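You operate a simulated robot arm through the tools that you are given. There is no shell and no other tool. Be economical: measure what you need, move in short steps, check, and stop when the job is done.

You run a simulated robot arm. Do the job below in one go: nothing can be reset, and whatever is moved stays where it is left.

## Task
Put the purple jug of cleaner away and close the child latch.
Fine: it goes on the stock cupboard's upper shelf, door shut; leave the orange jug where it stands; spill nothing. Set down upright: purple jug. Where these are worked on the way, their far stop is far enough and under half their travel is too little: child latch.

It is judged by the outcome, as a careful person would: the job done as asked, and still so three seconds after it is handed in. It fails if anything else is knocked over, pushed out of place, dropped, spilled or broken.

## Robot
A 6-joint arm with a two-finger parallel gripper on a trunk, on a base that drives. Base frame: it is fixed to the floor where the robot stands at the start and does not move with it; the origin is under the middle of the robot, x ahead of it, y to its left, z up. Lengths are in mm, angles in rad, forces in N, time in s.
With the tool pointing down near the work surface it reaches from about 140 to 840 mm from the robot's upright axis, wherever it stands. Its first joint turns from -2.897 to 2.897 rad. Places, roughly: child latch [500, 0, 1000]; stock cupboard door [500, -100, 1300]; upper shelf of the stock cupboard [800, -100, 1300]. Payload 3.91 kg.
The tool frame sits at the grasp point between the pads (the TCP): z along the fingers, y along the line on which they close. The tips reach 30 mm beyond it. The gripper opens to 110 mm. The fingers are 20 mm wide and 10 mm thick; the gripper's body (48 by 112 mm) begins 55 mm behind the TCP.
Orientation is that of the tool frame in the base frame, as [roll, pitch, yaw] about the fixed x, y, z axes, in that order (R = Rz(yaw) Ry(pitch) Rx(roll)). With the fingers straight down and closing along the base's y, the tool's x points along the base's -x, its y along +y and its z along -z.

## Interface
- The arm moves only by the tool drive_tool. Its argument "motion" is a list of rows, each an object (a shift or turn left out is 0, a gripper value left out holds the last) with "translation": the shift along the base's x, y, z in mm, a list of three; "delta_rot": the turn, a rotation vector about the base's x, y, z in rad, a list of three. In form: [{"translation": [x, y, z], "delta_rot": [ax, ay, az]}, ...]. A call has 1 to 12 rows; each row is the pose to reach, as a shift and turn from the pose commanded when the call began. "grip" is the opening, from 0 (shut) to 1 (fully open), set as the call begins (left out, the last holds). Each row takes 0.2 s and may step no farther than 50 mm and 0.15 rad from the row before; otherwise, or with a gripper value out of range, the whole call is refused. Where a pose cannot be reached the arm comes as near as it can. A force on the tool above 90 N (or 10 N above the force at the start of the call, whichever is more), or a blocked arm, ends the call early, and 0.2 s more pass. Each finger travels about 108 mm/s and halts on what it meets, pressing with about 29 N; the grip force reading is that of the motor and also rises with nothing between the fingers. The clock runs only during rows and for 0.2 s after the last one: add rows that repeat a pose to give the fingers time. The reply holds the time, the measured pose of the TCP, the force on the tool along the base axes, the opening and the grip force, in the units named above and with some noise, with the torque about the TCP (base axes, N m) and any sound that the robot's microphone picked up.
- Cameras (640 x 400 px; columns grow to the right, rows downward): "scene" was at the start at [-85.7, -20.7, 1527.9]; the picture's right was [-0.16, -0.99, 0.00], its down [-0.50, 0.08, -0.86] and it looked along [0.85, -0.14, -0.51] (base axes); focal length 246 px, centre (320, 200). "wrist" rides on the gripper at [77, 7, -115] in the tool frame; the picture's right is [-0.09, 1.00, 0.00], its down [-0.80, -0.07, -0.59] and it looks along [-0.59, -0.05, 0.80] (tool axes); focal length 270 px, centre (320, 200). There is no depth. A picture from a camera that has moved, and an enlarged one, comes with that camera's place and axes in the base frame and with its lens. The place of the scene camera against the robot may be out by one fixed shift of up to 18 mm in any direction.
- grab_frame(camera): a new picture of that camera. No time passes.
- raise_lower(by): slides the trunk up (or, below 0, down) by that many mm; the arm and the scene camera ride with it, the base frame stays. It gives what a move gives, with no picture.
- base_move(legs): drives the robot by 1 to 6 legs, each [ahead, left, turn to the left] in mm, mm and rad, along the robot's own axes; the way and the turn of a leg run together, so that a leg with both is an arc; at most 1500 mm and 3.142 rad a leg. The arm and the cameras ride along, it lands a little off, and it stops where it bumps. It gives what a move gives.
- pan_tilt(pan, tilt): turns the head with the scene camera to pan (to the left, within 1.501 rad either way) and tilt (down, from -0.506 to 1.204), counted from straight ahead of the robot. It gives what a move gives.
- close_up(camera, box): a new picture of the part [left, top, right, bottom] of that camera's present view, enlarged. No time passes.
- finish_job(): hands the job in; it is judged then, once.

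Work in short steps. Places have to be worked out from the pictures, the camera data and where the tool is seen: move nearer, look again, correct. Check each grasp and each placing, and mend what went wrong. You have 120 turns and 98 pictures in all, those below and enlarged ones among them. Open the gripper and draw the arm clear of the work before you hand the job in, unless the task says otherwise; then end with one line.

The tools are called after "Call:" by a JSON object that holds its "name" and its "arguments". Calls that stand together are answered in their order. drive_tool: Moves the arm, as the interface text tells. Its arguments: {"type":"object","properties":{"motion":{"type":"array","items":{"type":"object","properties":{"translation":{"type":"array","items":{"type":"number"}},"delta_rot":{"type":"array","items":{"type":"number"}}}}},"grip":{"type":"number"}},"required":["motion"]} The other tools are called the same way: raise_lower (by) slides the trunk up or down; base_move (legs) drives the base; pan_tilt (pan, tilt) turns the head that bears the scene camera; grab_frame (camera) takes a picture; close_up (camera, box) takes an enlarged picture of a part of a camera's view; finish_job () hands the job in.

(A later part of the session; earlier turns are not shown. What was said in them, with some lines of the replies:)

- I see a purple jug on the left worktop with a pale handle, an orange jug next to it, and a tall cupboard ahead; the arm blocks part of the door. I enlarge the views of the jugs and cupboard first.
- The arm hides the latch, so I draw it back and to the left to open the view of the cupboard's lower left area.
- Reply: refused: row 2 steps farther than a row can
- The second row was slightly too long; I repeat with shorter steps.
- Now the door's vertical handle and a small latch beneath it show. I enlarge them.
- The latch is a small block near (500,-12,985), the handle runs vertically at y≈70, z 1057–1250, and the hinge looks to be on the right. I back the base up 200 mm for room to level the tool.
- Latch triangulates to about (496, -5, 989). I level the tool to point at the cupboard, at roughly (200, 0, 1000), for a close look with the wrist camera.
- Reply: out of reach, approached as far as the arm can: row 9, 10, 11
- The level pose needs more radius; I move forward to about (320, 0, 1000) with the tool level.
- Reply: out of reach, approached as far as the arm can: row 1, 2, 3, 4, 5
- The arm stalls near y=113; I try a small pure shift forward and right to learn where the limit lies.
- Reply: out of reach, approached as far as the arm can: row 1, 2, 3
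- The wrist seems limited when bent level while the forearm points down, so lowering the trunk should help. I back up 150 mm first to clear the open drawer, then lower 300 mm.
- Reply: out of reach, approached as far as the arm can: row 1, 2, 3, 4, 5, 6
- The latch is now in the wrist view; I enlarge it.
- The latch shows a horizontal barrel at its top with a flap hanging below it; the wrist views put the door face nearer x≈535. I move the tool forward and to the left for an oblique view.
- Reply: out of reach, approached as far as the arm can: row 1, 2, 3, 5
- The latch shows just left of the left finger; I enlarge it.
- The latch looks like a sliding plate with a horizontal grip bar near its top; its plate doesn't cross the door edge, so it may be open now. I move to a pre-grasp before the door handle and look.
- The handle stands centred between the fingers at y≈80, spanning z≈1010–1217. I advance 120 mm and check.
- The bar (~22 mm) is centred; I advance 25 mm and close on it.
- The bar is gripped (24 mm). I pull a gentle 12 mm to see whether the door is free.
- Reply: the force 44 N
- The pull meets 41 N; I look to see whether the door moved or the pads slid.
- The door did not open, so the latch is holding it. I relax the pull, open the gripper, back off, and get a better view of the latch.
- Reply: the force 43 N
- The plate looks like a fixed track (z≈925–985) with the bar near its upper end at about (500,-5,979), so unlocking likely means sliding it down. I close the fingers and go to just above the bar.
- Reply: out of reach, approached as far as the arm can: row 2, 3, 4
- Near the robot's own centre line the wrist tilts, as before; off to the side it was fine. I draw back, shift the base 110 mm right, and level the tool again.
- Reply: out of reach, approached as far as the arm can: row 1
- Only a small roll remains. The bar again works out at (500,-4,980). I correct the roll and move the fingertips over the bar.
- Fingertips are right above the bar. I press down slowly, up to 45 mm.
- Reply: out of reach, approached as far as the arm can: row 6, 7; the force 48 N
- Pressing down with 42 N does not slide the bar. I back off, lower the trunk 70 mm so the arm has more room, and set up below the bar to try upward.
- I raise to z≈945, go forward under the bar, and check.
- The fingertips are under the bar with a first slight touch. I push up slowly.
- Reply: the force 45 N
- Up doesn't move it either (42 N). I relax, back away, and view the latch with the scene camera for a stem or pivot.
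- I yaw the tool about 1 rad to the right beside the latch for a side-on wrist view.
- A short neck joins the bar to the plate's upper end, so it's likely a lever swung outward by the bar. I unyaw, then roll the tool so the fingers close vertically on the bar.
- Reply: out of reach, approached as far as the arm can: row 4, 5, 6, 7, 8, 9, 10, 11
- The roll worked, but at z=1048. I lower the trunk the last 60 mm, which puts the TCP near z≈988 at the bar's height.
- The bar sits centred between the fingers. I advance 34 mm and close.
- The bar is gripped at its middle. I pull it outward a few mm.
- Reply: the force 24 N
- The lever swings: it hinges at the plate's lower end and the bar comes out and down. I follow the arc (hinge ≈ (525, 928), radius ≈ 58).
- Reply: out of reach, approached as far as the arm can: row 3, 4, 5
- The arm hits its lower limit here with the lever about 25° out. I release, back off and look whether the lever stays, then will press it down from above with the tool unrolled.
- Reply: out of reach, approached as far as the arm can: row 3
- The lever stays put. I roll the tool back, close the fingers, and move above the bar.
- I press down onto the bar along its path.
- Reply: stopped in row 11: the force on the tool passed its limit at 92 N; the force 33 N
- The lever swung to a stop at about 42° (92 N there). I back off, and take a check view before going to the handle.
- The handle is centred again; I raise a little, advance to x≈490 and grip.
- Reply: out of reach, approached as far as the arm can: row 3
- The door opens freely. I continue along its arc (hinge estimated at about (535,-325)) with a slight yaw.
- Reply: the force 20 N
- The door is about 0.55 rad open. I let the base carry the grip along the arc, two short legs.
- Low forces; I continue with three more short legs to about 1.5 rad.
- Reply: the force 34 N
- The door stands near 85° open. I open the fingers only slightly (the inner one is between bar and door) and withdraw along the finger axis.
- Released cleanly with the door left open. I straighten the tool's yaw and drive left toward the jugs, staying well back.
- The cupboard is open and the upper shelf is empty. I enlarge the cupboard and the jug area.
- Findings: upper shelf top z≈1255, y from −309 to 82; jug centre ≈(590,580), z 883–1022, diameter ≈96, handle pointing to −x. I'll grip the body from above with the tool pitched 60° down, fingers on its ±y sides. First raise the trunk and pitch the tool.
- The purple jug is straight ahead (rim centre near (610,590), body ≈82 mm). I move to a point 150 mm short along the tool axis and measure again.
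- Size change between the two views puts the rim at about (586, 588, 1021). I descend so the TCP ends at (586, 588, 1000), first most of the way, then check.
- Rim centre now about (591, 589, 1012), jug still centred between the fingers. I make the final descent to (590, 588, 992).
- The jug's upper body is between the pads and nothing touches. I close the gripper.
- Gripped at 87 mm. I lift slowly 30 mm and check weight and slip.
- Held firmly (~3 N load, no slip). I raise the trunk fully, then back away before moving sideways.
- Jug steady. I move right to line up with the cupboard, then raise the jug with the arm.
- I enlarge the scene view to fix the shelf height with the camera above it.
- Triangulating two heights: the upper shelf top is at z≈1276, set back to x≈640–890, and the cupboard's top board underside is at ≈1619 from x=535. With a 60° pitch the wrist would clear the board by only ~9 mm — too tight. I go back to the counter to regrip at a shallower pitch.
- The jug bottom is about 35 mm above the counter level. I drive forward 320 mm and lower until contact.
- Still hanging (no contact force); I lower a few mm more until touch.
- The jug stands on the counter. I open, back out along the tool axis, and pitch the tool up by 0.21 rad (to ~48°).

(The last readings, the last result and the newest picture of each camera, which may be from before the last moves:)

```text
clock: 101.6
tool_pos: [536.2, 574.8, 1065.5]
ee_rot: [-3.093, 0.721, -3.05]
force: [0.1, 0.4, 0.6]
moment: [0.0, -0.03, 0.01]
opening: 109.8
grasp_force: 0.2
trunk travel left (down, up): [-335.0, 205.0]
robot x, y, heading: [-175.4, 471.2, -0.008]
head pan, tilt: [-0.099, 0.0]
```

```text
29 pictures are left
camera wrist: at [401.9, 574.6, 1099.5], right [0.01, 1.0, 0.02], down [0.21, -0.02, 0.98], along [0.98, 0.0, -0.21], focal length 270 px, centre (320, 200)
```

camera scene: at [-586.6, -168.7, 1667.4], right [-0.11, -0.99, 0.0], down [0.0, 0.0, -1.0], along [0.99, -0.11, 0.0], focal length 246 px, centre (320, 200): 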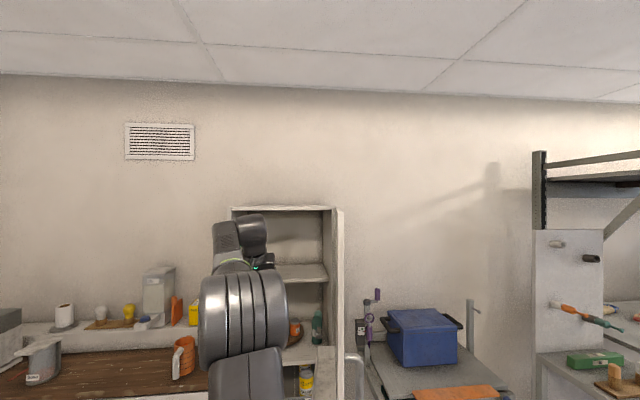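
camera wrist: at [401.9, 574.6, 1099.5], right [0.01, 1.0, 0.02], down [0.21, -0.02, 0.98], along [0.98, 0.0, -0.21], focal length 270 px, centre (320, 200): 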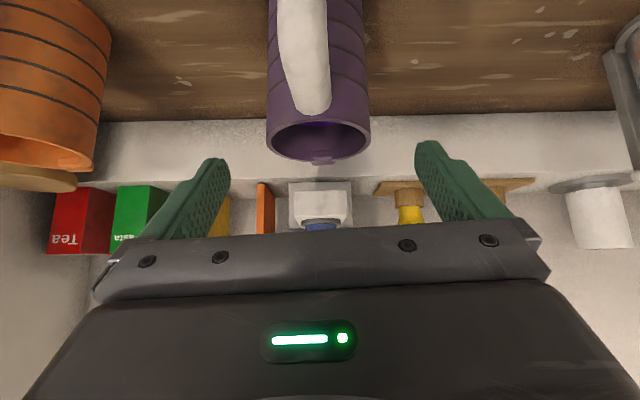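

Using the measured 87 mm body, the rim centre works out at (610, 574, 1004), and the scene camera reads ~17 mm too high. I pitch another 0.1 rad and approach along the axis to 60 mm short, then check.

Call:
{"name": "drive_tool", "arguments": {"motion": [{"translation": [5, 0, 0], "delta_rot": [0, -0.1, 0]}, {"translation": [16, 0, -20], "delta_rot": [0, -0.1, 0]}, {"translation": [26, 0, -37], "delta_rot": [0, -0.1, 0]}, {"translation": [48, 0, -57], "delta_rot": [0, -0.1, 0]}]}}

Call:
{"name": "grab_frame", "arguments": {"camera": "wrist"}}

```text
clock: 102.6
tool_pos: [586.0, 576.0, 1008.7]
ee_rot: [-3.082, 0.821, -3.041]
force: [-0.3, -0.2, -0.6]
moment: [-0.01, -0.02, 0.0]
opening: 109.9
grasp_force: 0.0
trunk travel left (down, up): [-335.0, 205.0]
robot x, y, heading: [-178.6, 467.7, -0.005]
head pan, tilt: [-0.099, 0.0]
```

```text
28 pictures are left
camera wrist: at [449.0, 574.7, 1029.8], right [0.01, 1.0, 0.02], down [0.11, -0.02, 0.99], along [0.99, 0.0, -0.11], focal length 270 px, centre (320, 200)
```

wrist: 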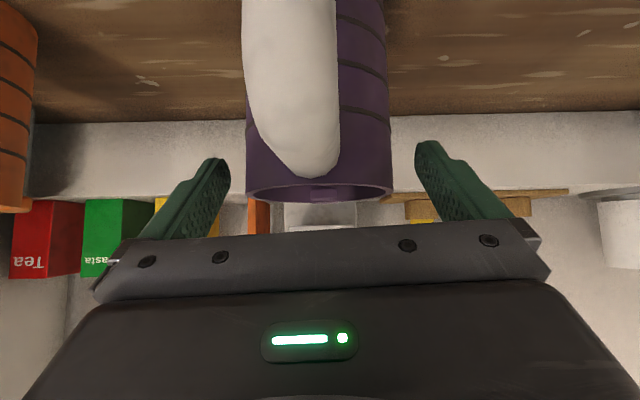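

Rim centre now reads (606, 575, 1007). I move the last bit to (600, 575, 998) and close.

Call:
{"name": "drive_tool", "arguments": {"motion": [{"translation": [7, 0, -5]}, {"translation": [14, 0, -10.5]}]}}

Call:
{"name": "drive_tool", "arguments": {"motion": [{"translation": [0, 0, 0]}, {"translation": [0, 0, 0]}, {"translation": [0, 0, 0]}], "grip": 0}}

Call:
{"name": "drive_tool", "arguments": {"motion": [{"translation": [0, 0, 5]}, {"translation": [0, 0, 12]}, {"translation": [0, 0, 20]}, {"translation": [0, 0, 30]}]}}

Call:
{"name": "grab_frame", "arguments": {"camera": "wrist"}}

```text
clock: 103.2
tool_pos: [599.9, 575.1, 997.2]
ee_rot: [-3.08, 0.822, -3.042]
force: [0.3, -0.4, -0.1]
moment: [0.01, 0.03, 0.0]
opening: 110.1
grasp_force: 0.1
trunk travel left (down, up): [-335.0, 205.0]
robot x, y, heading: [-176.7, 470.4, -0.002]
head pan, tilt: [-0.099, 0.0]
```

```text
clock: 104.0
tool_pos: [599.3, 574.5, 998.1]
ee_rot: [-3.082, 0.82, -3.043]
force: [0.8, -0.1, 1.6]
moment: [0.11, -0.14, -0.05]
opening: 88.4
grasp_force: 28.9
trunk travel left (down, up): [-335.0, 205.0]
robot x, y, heading: [-178.4, 470.6, -0.003]
head pan, tilt: [-0.099, 0.0]
```

```text
clock: 105.0
tool_pos: [599.0, 575.1, 1029.7]
ee_rot: [-3.08, 0.818, -3.042]
force: [-1.0, -0.7, -3.2]
moment: [-0.02, 0.0, 0.01]
opening: 88.2
grasp_force: 29.1
trunk travel left (down, up): [-335.0, 205.0]
robot x, y, heading: [-177.8, 470.4, -0.004]
head pan, tilt: [-0.099, 0.0]
```

```text
27 pictures are left
camera wrist: at [462.4, 574.5, 1049.7], right [0.01, 1.0, 0.02], down [0.11, -0.02, 0.99], along [0.99, 0.0, -0.11], focal length 270 px, centre (320, 200)
```

wrist: 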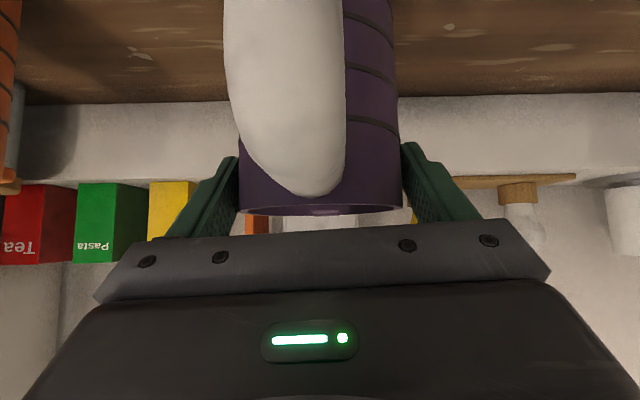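

Firm grip at 88 mm. Lift height, then back off and travel to the cupboard as before.

Call:
{"name": "raise_lower", "arguments": {"by": 205}}

Call:
{"name": "base_move", "arguments": {"legs": [[-160, 0, 0], [-160, 0, 0], [0, -310, 0], [0, -315, 0]]}}

Call:
{"name": "drive_tool", "arguments": {"motion": [{"translation": [-10, 0, 16]}, {"translation": [-20, 0, 34]}, {"translation": [-30, 0, 54]}, {"translation": [-40, 0, 76]}, {"translation": [-50, 0, 98]}, {"translation": [-60, 0, 120]}, {"translation": [-65, 0, 140]}, {"translation": [-70, 0, 158]}, {"translation": [-70, 0, 172]}]}}

Call:
{"name": "grab_frame", "arguments": {"camera": "wrist"}}

Call:
{"name": "close_up", "arguments": {"camera": "scene", "box": [220, 195, 360, 345]}}

```text
clock: 107.2
tool_pos: [599.3, 576.0, 1233.0]
ee_rot: [-3.08, 0.819, -3.043]
force: [0.2, 0.1, -2.3]
moment: [-0.01, -0.01, 0.0]
opening: 87.9
grasp_force: 28.8
trunk travel left (down, up): [-540.0, 0.0]
robot x, y, heading: [-177.2, 470.5, -0.004]
head pan, tilt: [-0.099, 0.0]
```

```text
clock: 113.1
tool_pos: [281.0, -51.3, 1233.2]
ee_rot: [-3.082, 0.819, -3.044]
force: [0.3, 0.0, -1.4]
moment: [-0.01, -0.01, 0.03]
opening: 87.9
grasp_force: 29.0
trunk travel left (down, up): [-540.0, 0.0]
robot x, y, heading: [-491.2, -160.2, -0.003]
head pan, tilt: [-0.099, 0.0]
```

```text
clock: 115.1
tool_pos: [209.4, -51.5, 1404.8]
ee_rot: [-3.081, 0.82, -3.042]
force: [0.7, -0.1, -2.8]
moment: [0.02, 0.0, 0.0]
opening: 88.0
grasp_force: 28.8
trunk travel left (down, up): [-540.0, 0.0]
robot x, y, heading: [-497.9, -158.0, -0.006]
head pan, tilt: [-0.099, 0.0]
```

```text
26 pictures are left
camera wrist: at [73.0, -52.4, 1426.9], right [0.01, 1.0, 0.02], down [0.11, -0.02, 0.99], along [0.99, 0.0, -0.11], focal length 270 px, centre (320, 200)
```

wrist: 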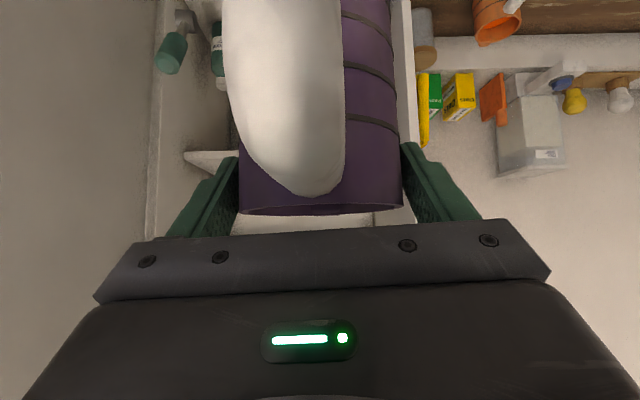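

```text
2.67 times, centred on (290, 270) of scene
camera zoom: at [-581.7, -171.1, 1667.3], right [-0.1, -0.99, 0.0], down [0.0, 0.0, -1.0], along [0.99, -0.1, 0.0], focal length 655 px, centre (400, 13)
```

zoom: 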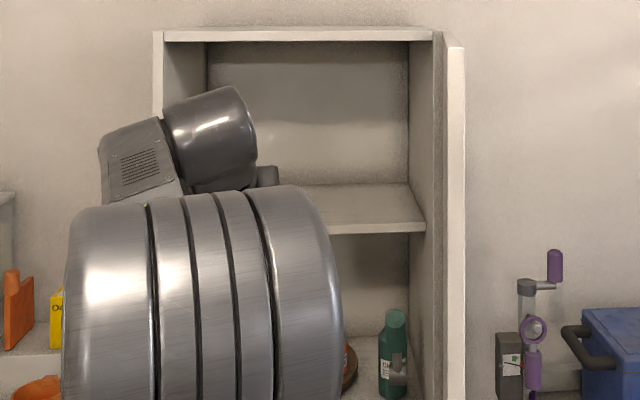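

Everything is clear: wrist top ≈24 mm below the board, cupboard interior y≈−320…108. I shift 40 mm right and drive forward most of the way, stopping before the opening.

Call:
{"name": "base_move", "arguments": {"legs": [[0, -40, 0], [150, 0, 0], [100, 0, 0]]}}

Call:
{"name": "grab_frame", "arguments": {"camera": "wrist"}}

Call:
{"name": "close_up", "arguments": {"camera": "scene", "box": [170, 170, 390, 380]}}

```text
clock: 117.7
tool_pos: [465.3, -95.2, 1404.6]
ee_rot: [-3.08, 0.818, -3.045]
force: [0.2, -0.5, -2.3]
moment: [-0.02, 0.0, -0.01]
opening: 87.8
grasp_force: 28.2
trunk travel left (down, up): [-540.0, 0.0]
robot x, y, heading: [-245.7, -199.0, -0.008]
head pan, tilt: [-0.099, 0.0]
```

```text
24 pictures are left
camera wrist: at [327.5, -95.3, 1425.9], right [0.01, 1.0, 0.02], down [0.12, -0.02, 0.99], along [0.99, -0.01, -0.12], focal length 270 px, centre (320, 200)
```

wrist: 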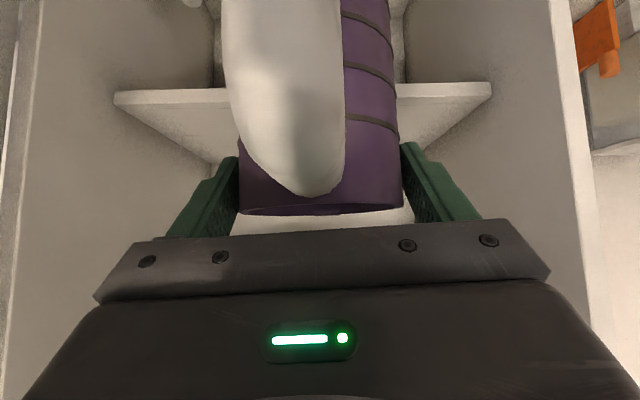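

```text
1.90 times, centred on (280, 275) of scene
camera zoom: at [-327.4, -212.5, 1667.4], right [-0.11, -0.99, 0.0], down [0.0, 0.0, -1.0], along [0.99, -0.11, 0.0], focal length 468 px, centre (396, 57)
```

zoom: 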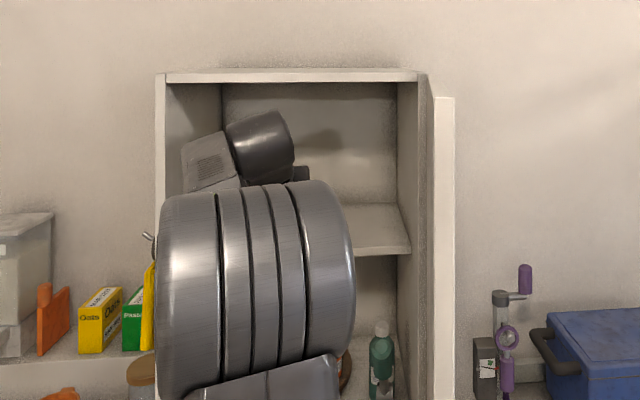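

The shelf edge shows at about x≈632, z≈1278, so the jug's bottom (≈1285–1290) has modest clearance. I raise 8 mm more and go in 150 mm, then check.

Call:
{"name": "drive_tool", "arguments": {"motion": [{"translation": [0, 0, 4]}, {"translation": [0, 0, 8]}]}}

Call:
{"name": "base_move", "arguments": {"legs": [[90, 0, 0.004]]}}

Call:
{"name": "grab_frame", "arguments": {"camera": "wrist"}}

Call:
{"name": "grab_frame", "arguments": {"camera": "scene"}}

```text
clock: 118.3
tool_pos: [460.9, -95.6, 1414.7]
ee_rot: [-3.081, 0.819, -3.045]
force: [-0.6, -0.5, -2.9]
moment: [0.01, -0.01, -0.01]
opening: 87.7
grasp_force: 29.2
trunk travel left (down, up): [-540.0, 0.0]
robot x, y, heading: [-244.4, -201.8, -0.012]
head pan, tilt: [-0.099, 0.0]
```

```text
clock: 119.4
tool_pos: [554.1, -94.6, 1411.6]
ee_rot: [-3.08, 0.817, -3.043]
force: [1.7, 0.4, -3.4]
moment: [0.0, 0.0, -0.01]
opening: 87.8
grasp_force: 28.7
trunk travel left (down, up): [-540.0, 0.0]
robot x, y, heading: [-154.7, -198.7, -0.004]
head pan, tilt: [-0.099, 0.0]
```

```text
22 pictures are left
camera wrist: at [416.9, -95.2, 1433.6], right [0.01, 1.0, 0.02], down [0.12, -0.02, 0.99], along [0.99, 0.0, -0.12], focal length 270 px, centre (320, 200)
```

wrist: 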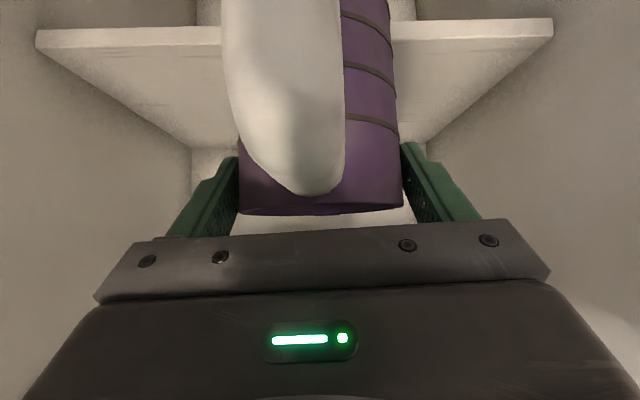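

```text
21 pictures are left
camera scene: at [-237.6, -213.3, 1667.4], right [-0.11, -0.99, 0.0], down [0.0, 0.0, -1.0], along [0.99, -0.11, 0.0], focal length 246 px, centre (320, 200)
```

scene: 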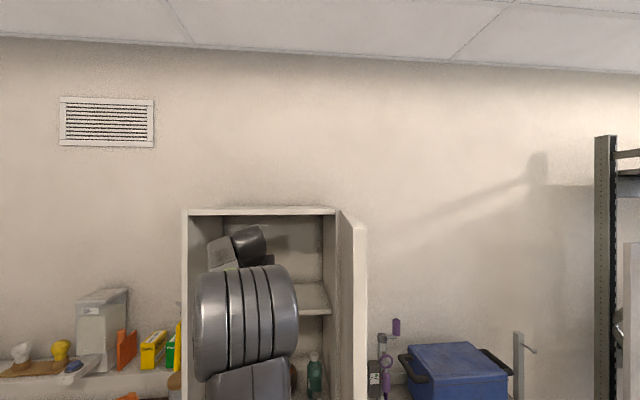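

Shelf front now x≈650, z≈1270; the jug's bottom clears it. I drive in another 90 mm and check ceiling clearance.

Call:
{"name": "base_move", "arguments": {"legs": [[90, 0, 0]]}}

Call:
{"name": "close_up", "arguments": {"camera": "scene", "box": [160, 190, 360, 370]}}

Call:
{"name": "grab_frame", "arguments": {"camera": "wrist"}}

```text
clock: 120.4
tool_pos: [598.8, -99.7, 1410.6]
ee_rot: [-3.076, 0.813, -3.049]
force: [-0.3, 0.5, -2.9]
moment: [-0.01, 0.01, -0.03]
opening: 87.6
grasp_force: 29.1
trunk travel left (down, up): [-540.0, 0.0]
robot x, y, heading: [-102.9, -200.1, -0.015]
head pan, tilt: [-0.099, 0.0]
stopped in leg 1: the robot was blocked; the commanded pose is now the measured one
```

```text
2.22 times, centred on (260, 280) of scene
camera zoom: at [-195.6, -212.1, 1666.8], right [-0.11, -0.99, 0.0], down [0.01, 0.0, -1.0], along [0.99, -0.11, 0.01], focal length 546 px, centre (453, 22)
```

zoom: 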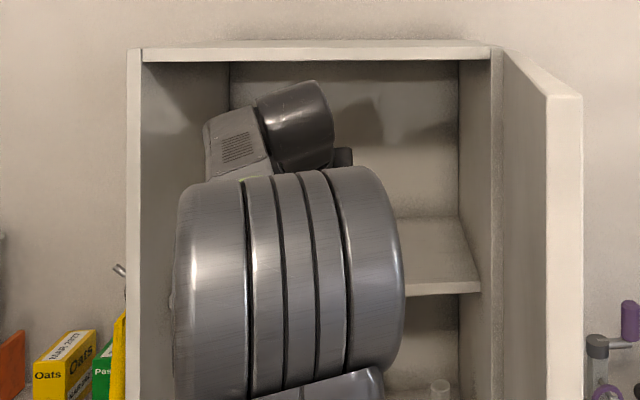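

```text
19 pictures are left
camera wrist: at [462.7, -98.6, 1432.8], right [0.02, 1.0, 0.02], down [0.12, -0.02, 0.99], along [0.99, -0.01, -0.12], focal length 270 px, centre (320, 200)
```

wrist: 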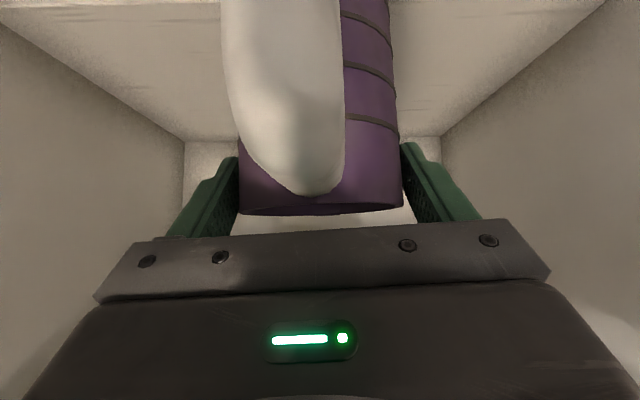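

The base was blocked at x≈−103 (no force on the tool). I tilt the head down to see what it touches.

Call:
{"name": "pan_tilt", "arguments": {"pan": -0.6, "tilt": 0.8}}

Call:
{"name": "grab_frame", "arguments": {"camera": "scene"}}

```text
clock: 121.5
tool_pos: [599.3, -98.3, 1412.5]
ee_rot: [-3.076, 0.815, -3.048]
force: [0.3, 0.8, -2.4]
moment: [0.02, -0.01, -0.02]
opening: 87.9
grasp_force: 28.8
trunk travel left (down, up): [-540.0, 0.0]
robot x, y, heading: [-98.5, -197.6, -0.014]
head pan, tilt: [-0.6, 0.799]
```

```text
18 pictures are left
camera scene: at [-219.9, -248.3, 1594.5], right [-0.57, -0.82, 0.0], down [-0.58, 0.41, -0.7], along [0.58, -0.4, -0.71], focal length 246 px, centre (320, 200)
```

scene: 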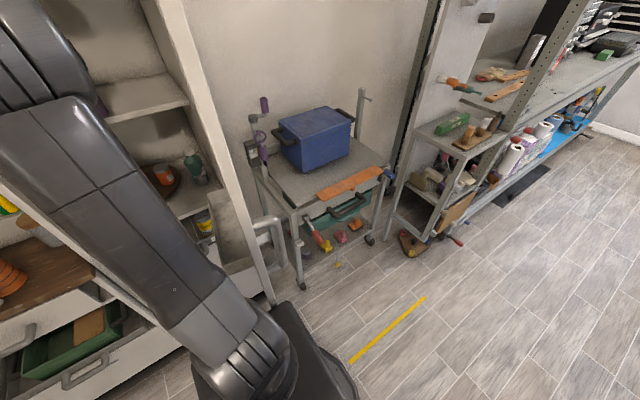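

The trunk's front meets the free edge of the open door. I free it, then work the base left in steps while the arm shifts right to keep the jug centred.

Call:
{"name": "base_move", "arguments": {"legs": [[-20, 0, 0.012]]}}

Call:
{"name": "drive_tool", "arguments": {"motion": [{"translation": [0, -15, 0]}, {"translation": [0, -32, 0]}, {"translation": [0, -50, 0]}]}}

Call:
{"name": "base_move", "arguments": {"legs": [[0, 55, 0]]}}

Call:
{"name": "drive_tool", "arguments": {"motion": [{"translation": [0, -15, 0]}, {"translation": [0, -32, 0]}, {"translation": [0, -50, 0]}]}}

```text
clock: 122.3
tool_pos: [586.1, -89.9, 1407.9]
ee_rot: [-3.078, 0.81, -3.037]
force: [-0.4, 0.1, -1.9]
moment: [-0.01, -0.01, -0.03]
opening: 87.9
grasp_force: 29.5
trunk travel left (down, up): [-540.0, 0.0]
robot x, y, heading: [-120.5, -202.8, -0.002]
head pan, tilt: [-0.6, 0.799]
```

```text
clock: 123.1
tool_pos: [588.1, -141.5, 1406.1]
ee_rot: [-3.079, 0.808, -3.037]
force: [-0.4, 0.7, -3.1]
moment: [0.02, 0.0, 0.02]
opening: 87.7
grasp_force: 28.7
trunk travel left (down, up): [-540.0, 0.0]
robot x, y, heading: [-123.3, -200.5, -0.002]
head pan, tilt: [-0.6, 0.799]
```

```text
clock: 124.0
tool_pos: [587.7, -86.2, 1406.1]
ee_rot: [-3.078, 0.807, -3.035]
force: [-0.3, 0.2, -3.3]
moment: [0.0, -0.02, 0.0]
opening: 87.7
grasp_force: 29.1
trunk travel left (down, up): [-540.0, 0.0]
robot x, y, heading: [-117.8, -145.2, 0.001]
head pan, tilt: [-0.6, 0.799]
```

```text
clock: 124.8
tool_pos: [588.2, -137.7, 1405.6]
ee_rot: [-3.079, 0.809, -3.036]
force: [1.4, -0.7, -2.8]
moment: [-0.03, -0.01, 0.01]
opening: 87.4
grasp_force: 28.5
trunk travel left (down, up): [-540.0, 0.0]
robot x, y, heading: [-118.9, -146.2, -0.003]
head pan, tilt: [-0.6, 0.799]
```

The arm follows well. One more base shift left, raise 7 mm, then drive forward 120 mm.

Call:
{"name": "base_move", "arguments": {"legs": [[0, 55, 0]]}}

Call:
{"name": "drive_tool", "arguments": {"motion": [{"translation": [0, 0, 4]}, {"translation": [0, 0, 7]}]}}

Call:
{"name": "pan_tilt", "arguments": {"pan": -0.1, "tilt": 0.0}}

Call:
{"name": "close_up", "arguments": {"camera": "scene", "box": [160, 190, 400, 390]}}

Call:
{"name": "grab_frame", "arguments": {"camera": "wrist"}}

```text
clock: 125.8
tool_pos: [588.1, -78.8, 1405.4]
ee_rot: [-3.077, 0.808, -3.035]
force: [-0.2, 0.0, -2.8]
moment: [0.04, 0.03, -0.04]
opening: 87.7
grasp_force: 29.3
trunk travel left (down, up): [-540.0, 0.0]
robot x, y, heading: [-121.9, -87.0, 0.004]
head pan, tilt: [-0.6, 0.799]
```

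```text
clock: 126.4
tool_pos: [588.3, -79.7, 1413.2]
ee_rot: [-3.08, 0.808, -3.036]
force: [0.2, -0.3, -2.4]
moment: [-0.01, -0.01, -0.03]
opening: 87.4
grasp_force: 29.0
trunk travel left (down, up): [-540.0, 0.0]
robot x, y, heading: [-118.7, -86.4, 0.001]
head pan, tilt: [-0.6, 0.799]
```

```text
clock: 127.5
tool_pos: [589.4, -80.9, 1412.7]
ee_rot: [-3.08, 0.81, -3.036]
force: [-0.3, 0.5, -3.6]
moment: [-0.01, 0.0, 0.0]
opening: 87.7
grasp_force: 29.0
trunk travel left (down, up): [-540.0, 0.0]
robot x, y, heading: [-119.2, -91.4, -0.003]
head pan, tilt: [-0.099, 0.0]
```

```text
2.00 times, centred on (280, 290) of scene
camera zoom: at [-203.8, -104.1, 1667.3], right [-0.1, -0.99, 0.0], down [0.0, 0.0, -1.0], along [0.99, -0.1, 0.0], focal length 492 px, centre (400, 20)
```

zoom: 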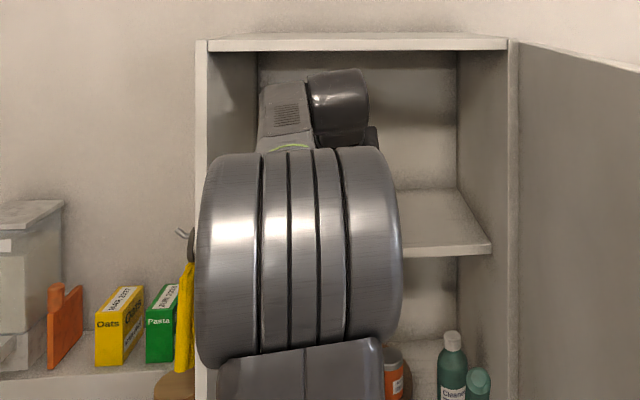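

```text
16 pictures are left
camera wrist: at [452.3, -81.8, 1435.8], right [0.0, 1.0, 0.02], down [0.12, -0.02, 0.99], along [0.99, 0.0, -0.12], focal length 270 px, centre (320, 200)
```

wrist: 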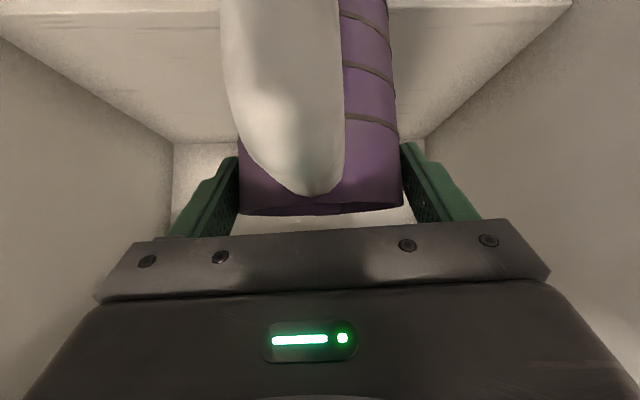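

Clearances remain good on all sides (wrist ≈17 mm under the board). I drive forward 130 mm.

Call:
{"name": "base_move", "arguments": {"legs": [[70, 0, 0], [62, 0, 0]]}}

Call:
{"name": "grab_frame", "arguments": {"camera": "wrist"}}

```text
clock: 129.1
tool_pos: [722.3, -82.3, 1412.6]
ee_rot: [-3.078, 0.807, -3.039]
force: [0.9, 0.3, -2.7]
moment: [-0.02, 0.0, -0.01]
opening: 87.6
grasp_force: 29.6
trunk travel left (down, up): [-540.0, 0.0]
robot x, y, heading: [14.7, -88.8, 0.0]
head pan, tilt: [-0.099, 0.0]
```

```text
15 pictures are left
camera wrist: at [585.4, -82.8, 1435.0], right [0.0, 1.0, 0.02], down [0.13, -0.02, 0.99], along [0.99, 0.0, -0.13], focal length 270 px, centre (320, 200)
```

wrist: 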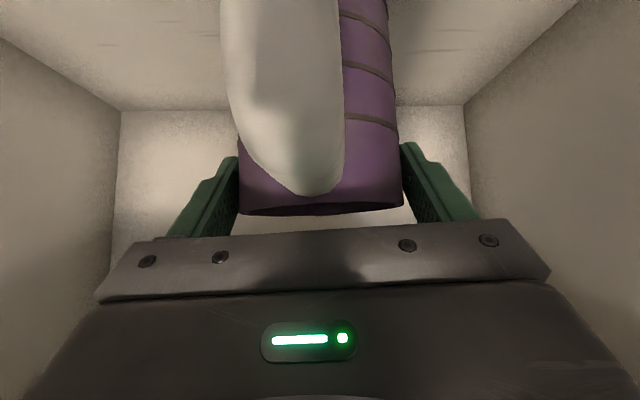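

The jug is fully over the shelf (centre x≈728). I lower slowly until contact.

Call:
{"name": "drive_tool", "arguments": {"motion": [{"translation": [0, 0, -4], "delta_rot": [0, -0.012, 0]}, {"translation": [0, 0, -8], "delta_rot": [0, -0.012, 0]}, {"translation": [0, 0, -11], "delta_rot": [0, -0.012, 0]}, {"translation": [0, 0, -14], "delta_rot": [0, -0.012, 0]}]}}

```text
clock: 130.1
tool_pos: [719.8, -82.0, 1399.1]
ee_rot: [-3.076, 0.821, -3.036]
force: [0.5, 0.4, -2.7]
moment: [0.01, -0.02, -0.01]
opening: 87.5
grasp_force: 28.8
trunk travel left (down, up): [-540.0, 0.0]
robot x, y, heading: [11.0, -90.1, -0.004]
head pan, tilt: [-0.099, 0.0]
```

No contact yet; I go on in small steps.

Call:
{"name": "drive_tool", "arguments": {"motion": [{"translation": [0, 0, -2.5]}, {"translation": [0, 0, -5]}, {"translation": [0, 0, -7]}]}}

Call:
{"name": "drive_tool", "arguments": {"motion": [{"translation": [0, 0, -1.5]}, {"translation": [0, 0, -3]}]}}

```text
clock: 130.9
tool_pos: [720.4, -81.0, 1392.8]
ee_rot: [-3.077, 0.818, -3.037]
force: [0.6, -0.5, -2.4]
moment: [0.02, 0.01, 0.02]
opening: 87.4
grasp_force: 29.0
trunk travel left (down, up): [-540.0, 0.0]
robot x, y, heading: [11.7, -87.1, 0.004]
head pan, tilt: [-0.099, 0.0]
```

```text
clock: 131.5
tool_pos: [720.3, -82.2, 1391.0]
ee_rot: [-3.076, 0.823, -3.037]
force: [1.6, 0.1, 4.2]
moment: [0.29, -0.16, -0.02]
opening: 87.1
grasp_force: 29.2
trunk travel left (down, up): [-540.0, 0.0]
robot x, y, heading: [15.3, -84.4, -0.0]
head pan, tilt: [-0.099, 0.0]
```

Contact at TCP z≈1391. I open the fingers and look before withdrawing.

Call:
{"name": "drive_tool", "arguments": {"motion": [{"translation": [0, 0, 0]}, {"translation": [0, 0, 0]}, {"translation": [0, 0, 0]}, {"translation": [-6, 0, 6]}, {"translation": [-14, 0, 12]}], "grip": 1}}

Call:
{"name": "grab_frame", "arguments": {"camera": "wrist"}}

```text
clock: 132.7
tool_pos: [705.1, -82.4, 1401.7]
ee_rot: [-3.076, 0.82, -3.035]
force: [0.0, 0.1, 0.3]
moment: [-0.01, 0.0, 0.01]
opening: 110.1
grasp_force: 0.0
trunk travel left (down, up): [-540.0, 0.0]
robot x, y, heading: [12.9, -86.9, -0.003]
head pan, tilt: [-0.099, 0.0]
```

```text
14 pictures are left
camera wrist: at [569.8, -83.0, 1422.9], right [0.0, 1.0, 0.02], down [0.11, -0.02, 0.99], along [0.99, 0.0, -0.11], focal length 270 px, centre (320, 200)
```

wrist: 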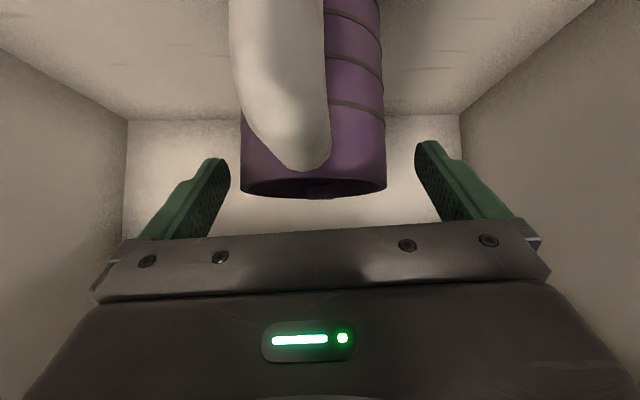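

The jug stands upright on the shelf. I shift 4 mm to centre the fingers, withdraw straight back 90 mm with the arm, then back out with the base.

Call:
{"name": "drive_tool", "arguments": {"motion": [{"translation": [-5, -4, 2]}, {"translation": [-30, -4, 4]}, {"translation": [-60, -4, 4]}, {"translation": [-90, -4, 4]}]}}

Call:
{"name": "base_move", "arguments": {"legs": [[-300, 0, 0], [-210, 0, 0]]}}

Call:
{"name": "grab_frame", "arguments": {"camera": "scene"}}

```text
clock: 133.7
tool_pos: [613.8, -85.7, 1405.4]
ee_rot: [-3.078, 0.822, -3.037]
force: [0.4, -0.3, 0.4]
moment: [-0.04, -0.04, 0.04]
opening: 109.9
grasp_force: 0.2
trunk travel left (down, up): [-540.0, 0.0]
robot x, y, heading: [10.2, -86.4, 0.001]
head pan, tilt: [-0.099, 0.0]
```

```text
clock: 137.0
tool_pos: [99.7, -85.1, 1406.0]
ee_rot: [-3.077, 0.819, -3.035]
force: [-0.6, 0.5, 0.0]
moment: [-0.01, -0.01, 0.02]
opening: 110.0
grasp_force: 0.0
trunk travel left (down, up): [-540.0, 0.0]
robot x, y, heading: [-502.6, -88.0, -0.0]
head pan, tilt: [-0.099, 0.0]
```

```text
13 pictures are left
camera scene: at [-587.2, -103.5, 1667.3], right [-0.1, -0.99, 0.0], down [0.0, 0.0, -1.0], along [0.99, -0.1, 0.0], focal length 246 px, centre (320, 200)
```

scene: 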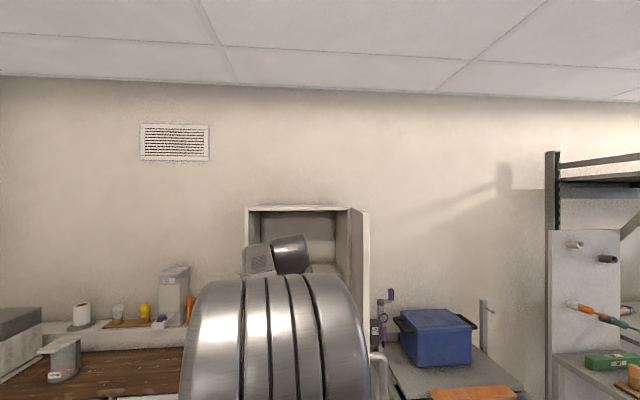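

The jug is placed. To close the door I'll push its outer face near the free edge with closed fingers at z≈1330 (above handle and latch). I close the fingers, lower 60 mm, and drive around the door's edge to its outer side.

Call:
{"name": "drive_tool", "arguments": {"motion": [{"translation": [0, 0, -20]}, {"translation": [0, 0, -40]}, {"translation": [0, 0, -60]}, {"translation": [0, 0, -60]}, {"translation": [0, 0, -60]}], "grip": 0}}

Call:
{"name": "base_move", "arguments": {"legs": [[-80, 0, 0], [0, -330, 0]]}}

Call:
{"name": "grab_frame", "arguments": {"camera": "wrist"}}

```text
clock: 138.2
tool_pos: [102.4, -85.4, 1344.9]
ee_rot: [-3.076, 0.82, -3.034]
force: [-0.3, 0.8, 0.2]
moment: [0.01, -0.03, 0.0]
opening: 0.0
grasp_force: 28.7
trunk travel left (down, up): [-540.0, 0.0]
robot x, y, heading: [-497.2, -86.0, -0.0]
head pan, tilt: [-0.099, 0.0]
```

```text
clock: 141.1
tool_pos: [22.2, -418.1, 1344.1]
ee_rot: [-3.077, 0.82, -3.036]
force: [0.0, 0.1, 1.4]
moment: [-0.03, 0.02, -0.01]
opening: 0.0
grasp_force: 29.1
trunk travel left (down, up): [-540.0, 0.0]
robot x, y, heading: [-581.7, -418.9, 0.0]
head pan, tilt: [-0.099, 0.0]
```

```text
12 pictures are left
camera wrist: at [-114.5, -419.3, 1366.1], right [0.0, 1.0, 0.02], down [0.11, -0.02, 0.99], along [0.99, 0.0, -0.11], focal length 270 px, centre (320, 200)
```

wrist: 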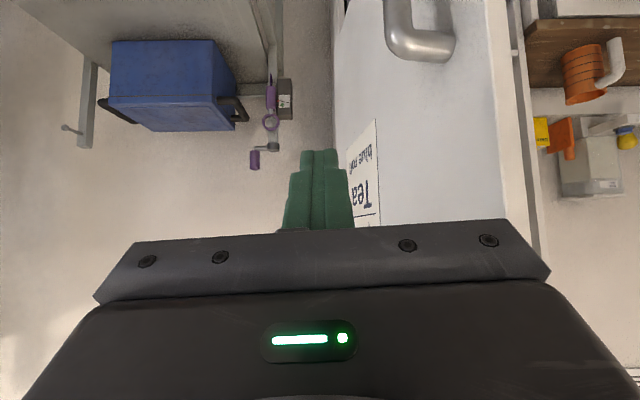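

The door stands at about 1.35 rad. I drive forward beside its outer face, then push left along its arc to about 0.9 rad.

Call:
{"name": "base_move", "arguments": {"legs": [[95, 0, 0], [18, 225, 0], [56, 105, 0]]}}

Call:
{"name": "grab_frame", "arguments": {"camera": "wrist"}}

```text
clock: 144.4
tool_pos: [190.1, -84.3, 1345.1]
ee_rot: [-3.074, 0.819, -3.034]
force: [0.7, 0.3, -0.1]
moment: [-0.06, 0.01, 0.01]
opening: 0.0
grasp_force: 29.0
trunk travel left (down, up): [-540.0, 0.0]
robot x, y, heading: [-412.1, -89.9, 0.0]
head pan, tilt: [-0.099, 0.0]
```

```text
11 pictures are left
camera wrist: at [53.7, -84.4, 1365.8], right [0.0, 1.0, 0.02], down [0.11, -0.02, 0.99], along [0.99, 0.0, -0.11], focal length 270 px, centre (320, 200)
```

wrist: 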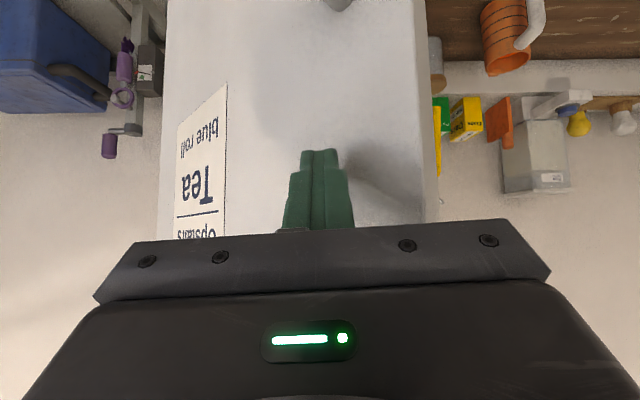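

The door is swinging shut ahead of the fingers. I continue along the arc.

Call:
{"name": "base_move", "arguments": {"legs": [[85, 84, 0], [106, 45, 0]]}}

Call:
{"name": "grab_frame", "arguments": {"camera": "wrist"}}

```text
clock: 146.4
tool_pos: [381.5, 44.8, 1343.5]
ee_rot: [-3.077, 0.818, -3.033]
force: [0.7, 0.6, 0.3]
moment: [-0.01, 0.0, -0.01]
opening: 0.0
grasp_force: 28.9
trunk travel left (down, up): [-540.0, 0.0]
robot x, y, heading: [-224.5, 36.9, 0.005]
head pan, tilt: [-0.099, 0.0]
```

```text
10 pictures are left
camera wrist: at [244.7, 42.9, 1365.4], right [0.0, 1.0, 0.02], down [0.11, -0.02, 0.99], along [0.99, 0.0, -0.11], focal length 270 px, centre (320, 200)
```

wrist: 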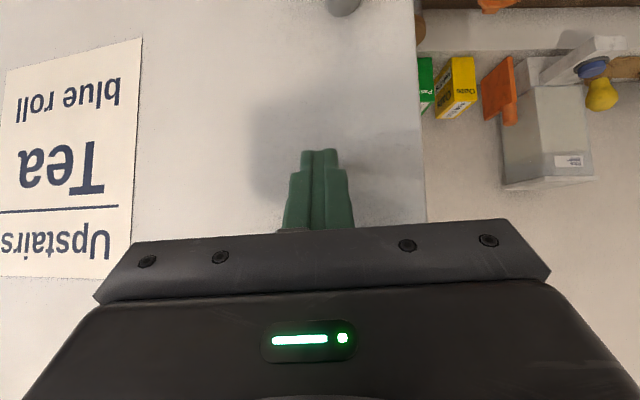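

Nearly there. I finish the push with the arm along +x, watching the force.

Call:
{"name": "drive_tool", "arguments": {"motion": [{"translation": [22, 3, 0]}, {"translation": [44, 6, 0]}, {"translation": [66, 8, 0]}, {"translation": [86, 10, 0]}, {"translation": [102, 10, 0]}, {"translation": [114, 10, 0]}, {"translation": [124, 10, 0]}, {"translation": [132, 10, 0]}, {"translation": [140, 10, 0]}]}}

Call:
{"name": "grab_frame", "arguments": {"camera": "scene"}}

```text
clock: 148.4
tool_pos: [498.9, 55.5, 1345.8]
ee_rot: [-3.081, 0.803, -3.038]
force: [-53.1, 0.1, 10.8]
moment: [0.13, 0.4, -0.01]
opening: 0.0
grasp_force: 29.2
trunk travel left (down, up): [-540.0, 0.0]
robot x, y, heading: [-223.4, 42.3, 0.006]
head pan, tilt: [-0.099, 0.0]
stopped in row 9: the force on the tool passed its limit at 92 N (the readings are from after the stop); the commanded pose is now the measured one
```

```text
9 pictures are left
camera scene: at [-324.7, 23.6, 1667.2], right [-0.1, -1.0, 0.0], down [0.01, 0.0, -1.0], along [1.0, -0.1, 0.01], focal length 246 px, centre (320, 200)
```

scene: 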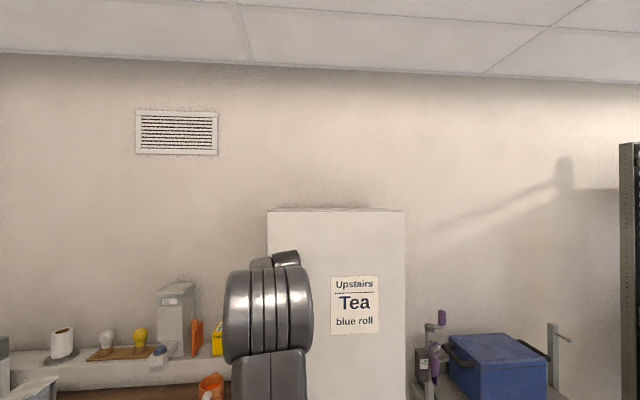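

The door is shut (92 N against its stop). Now the latch: I retreat, move back to the earlier latch stance (robot ≈ (−344, −110)), and level the tool.

Call:
{"name": "drive_tool", "arguments": {"motion": [{"translation": [-30, 0, 0]}, {"translation": [-60, 0, 0]}]}}

Call:
{"name": "base_move", "arguments": {"legs": [[-120, 0, -0.005], [0, -152, 0]]}}

Call:
{"name": "drive_tool", "arguments": {"motion": [{"translation": [0, 20, 10], "delta_rot": [0, -0.14, 0]}, {"translation": [0, 45, 20], "delta_rot": [0, -0.28, 0]}, {"translation": [5, 70, 35], "delta_rot": [0, -0.42, 0]}, {"translation": [15, 95, 50], "delta_rot": [0, -0.56, 0]}, {"translation": [25, 100, 65], "delta_rot": [0, -0.68, 0]}, {"translation": [35, 100, 70], "delta_rot": [0, -0.76, 0]}]}}

Call:
{"name": "raise_lower", "arguments": {"by": -485}}

Call:
{"name": "grab_frame", "arguments": {"camera": "wrist"}}

```text
clock: 149.0
tool_pos: [453.6, 55.4, 1337.7]
ee_rot: [-3.08, 0.795, -3.035]
force: [0.0, 0.5, 0.1]
moment: [-0.02, -0.01, -0.04]
opening: 0.1
grasp_force: 29.8
trunk travel left (down, up): [-540.0, 0.0]
robot x, y, heading: [-225.6, 39.9, 0.0]
head pan, tilt: [-0.099, 0.0]
```

```text
clock: 151.3
tool_pos: [332.2, -100.5, 1339.1]
ee_rot: [-3.082, 0.796, -3.044]
force: [-0.3, -0.7, -0.1]
moment: [0.01, -0.01, 0.02]
opening: 0.0
grasp_force: 29.0
trunk travel left (down, up): [-540.0, 0.0]
robot x, y, heading: [-345.1, -111.9, -0.006]
head pan, tilt: [-0.099, 0.0]
```

```text
clock: 152.7
tool_pos: [368.1, 0.6, 1407.0]
ee_rot: [-1.775, 1.499, -1.765]
force: [0.7, -0.4, -0.7]
moment: [-0.02, 0.03, -0.02]
opening: 0.0
grasp_force: 29.1
trunk travel left (down, up): [-540.0, 0.0]
robot x, y, heading: [-348.3, -110.6, 0.002]
head pan, tilt: [-0.099, 0.0]
```

```text
refused: -485 is not a number from -400 to 400
```

```text
8 pictures are left
camera wrist: at [251.9, 1.1, 1331.0], right [-0.01, 1.0, 0.02], down [-0.58, -0.02, 0.81], along [0.81, 0.0, 0.58], focal length 270 px, centre (320, 200)
```

wrist: 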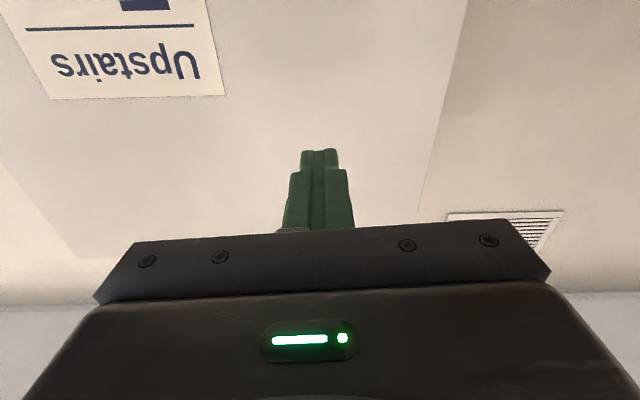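

The tool is level. I lower the trunk in two parts.

Call:
{"name": "raise_lower", "arguments": {"by": -300}}

Call:
{"name": "raise_lower", "arguments": {"by": -185}}

Call:
{"name": "grab_frame", "arguments": {"camera": "wrist"}}

```text
clock: 155.7
tool_pos: [366.2, 1.9, 1108.2]
ee_rot: [-1.771, 1.503, -1.764]
force: [0.1, -0.6, 0.4]
moment: [-0.02, -0.01, 0.02]
opening: 0.0
grasp_force: 28.7
trunk travel left (down, up): [-240.0, 300.0]
robot x, y, heading: [-345.1, -115.1, -0.005]
head pan, tilt: [-0.099, 0.0]
```

```text
clock: 157.7
tool_pos: [367.2, 0.9, 922.0]
ee_rot: [-1.772, 1.501, -1.761]
force: [0.7, -0.5, 0.1]
moment: [-0.01, -0.01, -0.01]
opening: 0.0
grasp_force: 28.7
trunk travel left (down, up): [-55.0, 485.0]
robot x, y, heading: [-343.8, -109.1, -0.002]
head pan, tilt: [-0.099, 0.0]
```

```text
7 pictures are left
camera wrist: at [251.4, 0.9, 846.5], right [-0.01, 1.0, 0.02], down [-0.58, -0.02, 0.81], along [0.81, 0.0, 0.58], focal length 270 px, centre (320, 200)
```

wrist: 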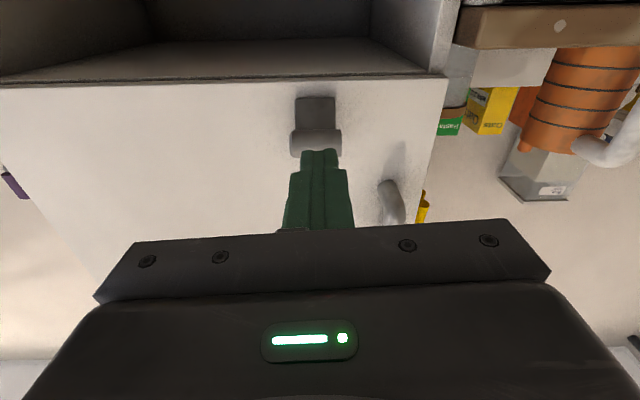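

The lever's bar is at about (470, −3, 941), still swung out. I bring the fingertips under it.

Call:
{"name": "drive_tool", "arguments": {"motion": [{"translation": [5, -2, -10]}, {"translation": [45, -4, -10]}, {"translation": [85, -4, -10]}]}}

Call:
{"name": "drive_tool", "arguments": {"motion": [{"translation": [0, 0, 6]}, {"translation": [3, 0, 13]}, {"translation": [7, 0, 20]}, {"translation": [11, 0, 27]}, {"translation": [15, 0, 34]}, {"translation": [18, 0, 40]}, {"translation": [20, 0, 45]}]}}

Call:
{"name": "grab_frame", "arguments": {"camera": "wrist"}}

```text
clock: 158.5
tool_pos: [451.2, -3.0, 910.1]
ee_rot: [-1.757, 1.501, -1.748]
force: [-0.3, -0.1, 1.1]
moment: [0.0, 0.06, -0.01]
opening: 0.1
grasp_force: 29.2
trunk travel left (down, up): [-55.0, 485.0]
robot x, y, heading: [-348.6, -109.7, -0.001]
head pan, tilt: [-0.099, 0.0]
```

```text
clock: 160.1
tool_pos: [472.2, -2.7, 957.0]
ee_rot: [-1.771, 1.5, -1.759]
force: [1.5, -0.6, -0.2]
moment: [0.01, 0.02, -0.02]
opening: 0.0
grasp_force: 29.1
trunk travel left (down, up): [-55.0, 485.0]
robot x, y, heading: [-346.1, -110.4, -0.003]
head pan, tilt: [-0.099, 0.0]
```

```text
6 pictures are left
camera wrist: at [355.9, -2.9, 881.1], right [-0.01, 1.0, 0.02], down [-0.58, -0.02, 0.81], along [0.81, 0.0, 0.58], focal length 270 px, centre (320, 200)
```

wrist: 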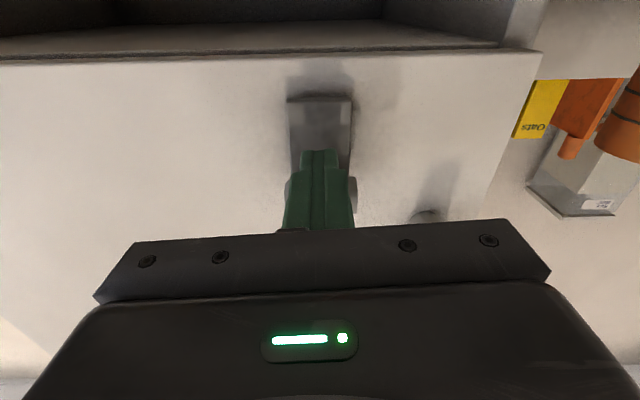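

The lever swung up with the fingers. I back off, rise to the bar's height and press it home toward the door.

Call:
{"name": "drive_tool", "arguments": {"motion": [{"translation": [-30, 0, -4]}, {"translation": [-55, 0, 0]}, {"translation": [-55, 0, 24]}, {"translation": [-35, 0, 24]}, {"translation": [-22, 0, 24]}, {"translation": [-16, 0, 24]}, {"translation": [-12, 0, 24]}, {"translation": [-8, 0, 24]}]}}

Call:
{"name": "grab_frame", "arguments": {"camera": "wrist"}}

```text
clock: 161.9
tool_pos: [458.2, -2.1, 982.9]
ee_rot: [-1.77, 1.503, -1.759]
force: [-70.1, -6.4, -25.3]
moment: [-0.02, 1.01, -0.35]
opening: 0.2
grasp_force: 28.3
trunk travel left (down, up): [-55.0, 485.0]
robot x, y, heading: [-347.2, -112.1, -0.003]
head pan, tilt: [-0.099, 0.0]
```

```text
5 pictures are left
camera wrist: at [342.6, -3.2, 906.7], right [-0.01, 1.0, 0.02], down [-0.58, -0.02, 0.81], along [0.81, 0.0, 0.58], focal length 270 px, centre (320, 200)
```

wrist: 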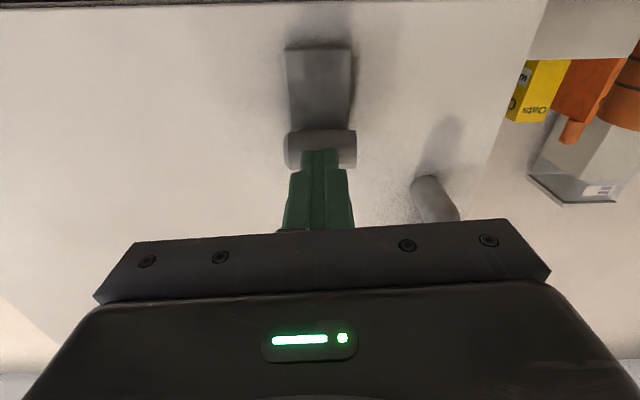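

The bar resists 70 N at its closed position. I back away and take a final look at the latch and door.

Call:
{"name": "drive_tool", "arguments": {"motion": [{"translation": [-40, 0, 0]}, {"translation": [-80, 20, 0]}, {"translation": [-110, 60, 0]}, {"translation": [-120, 105, 0]}, {"translation": [-120, 145, 0]}]}}

Call:
{"name": "close_up", "arguments": {"camera": "wrist", "box": [40, 0, 360, 200]}}

```text
clock: 163.1
tool_pos: [342.1, 143.7, 981.6]
ee_rot: [-1.782, 1.502, -1.773]
force: [-0.1, -0.1, -0.5]
moment: [0.03, 0.0, 0.02]
opening: 0.1
grasp_force: 28.9
trunk travel left (down, up): [-55.0, 485.0]
robot x, y, heading: [-347.1, -113.2, 0.003]
head pan, tilt: [-0.099, 0.0]
```

```text
2.00 times, centred on (200, 100) of wrist
camera zoom: at [226.8, 142.3, 906.1], right [-0.01, 1.0, 0.02], down [-0.58, -0.02, 0.81], along [0.81, 0.0, 0.58], focal length 541 px, centre (560, 400)
```

zoom: 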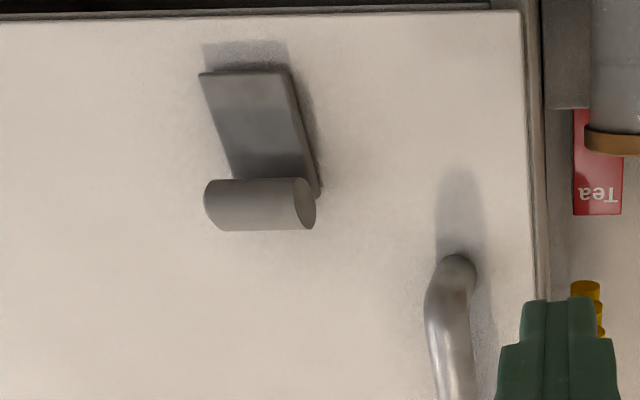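

The latch lies flat as at the start and the door is flush. I open the gripper, back off, and take a last overview.

Call:
{"name": "drive_tool", "arguments": {"motion": [{"translation": [-20, 0, 0]}, {"translation": [-20, 0, 0]}, {"translation": [-20, 0, 0]}], "grip": 1}}

Call:
{"name": "base_move", "arguments": {"legs": [[-200, 0, 0]]}}

Call:
{"name": "grab_frame", "arguments": {"camera": "scene"}}

```text
clock: 163.9
tool_pos: [323.0, 141.8, 983.5]
ee_rot: [-1.774, 1.501, -1.764]
force: [0.0, 0.4, -0.4]
moment: [0.01, -0.04, 0.0]
opening: 110.0
grasp_force: 0.1
trunk travel left (down, up): [-55.0, 485.0]
robot x, y, heading: [-342.1, -112.1, -0.005]
head pan, tilt: [-0.099, 0.0]
```

```text
clock: 165.5
tool_pos: [123.1, 143.0, 982.1]
ee_rot: [-1.775, 1.502, -1.765]
force: [0.1, 0.5, 1.1]
moment: [-0.04, -0.01, 0.0]
opening: 109.9
grasp_force: 0.0
trunk travel left (down, up): [-55.0, 485.0]
robot x, y, heading: [-547.9, -110.2, -0.005]
head pan, tilt: [-0.099, 0.0]
```

```text
3 pictures are left
camera scene: at [-631.6, -126.1, 1182.4], right [-0.1, -0.99, 0.0], down [0.0, 0.0, -1.0], along [0.99, -0.1, 0.0], focal length 246 px, centre (320, 200)
```

scene: 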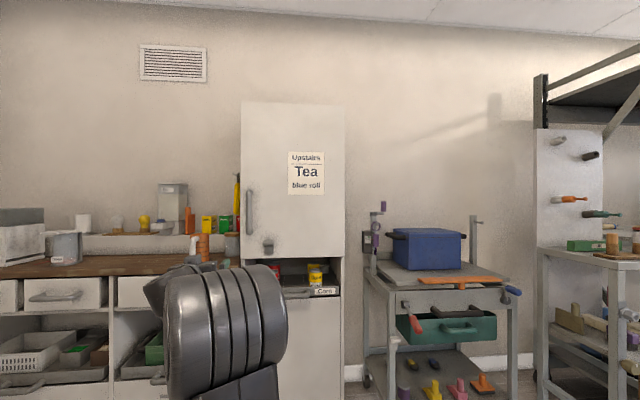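

The door is shut, the latch is closed, the orange jug stands in its place, and the arm is clear, so I hand the job in.

Call:
{"name": "finish_job", "arguments": {}}

```text
The job is handed in.
```

The purple jug is upright on the stock cupboard's upper shelf, with the door shut and the child latch pressed closed. The orange jug was left where it stood, and I saw nothing spilled or knocked over.
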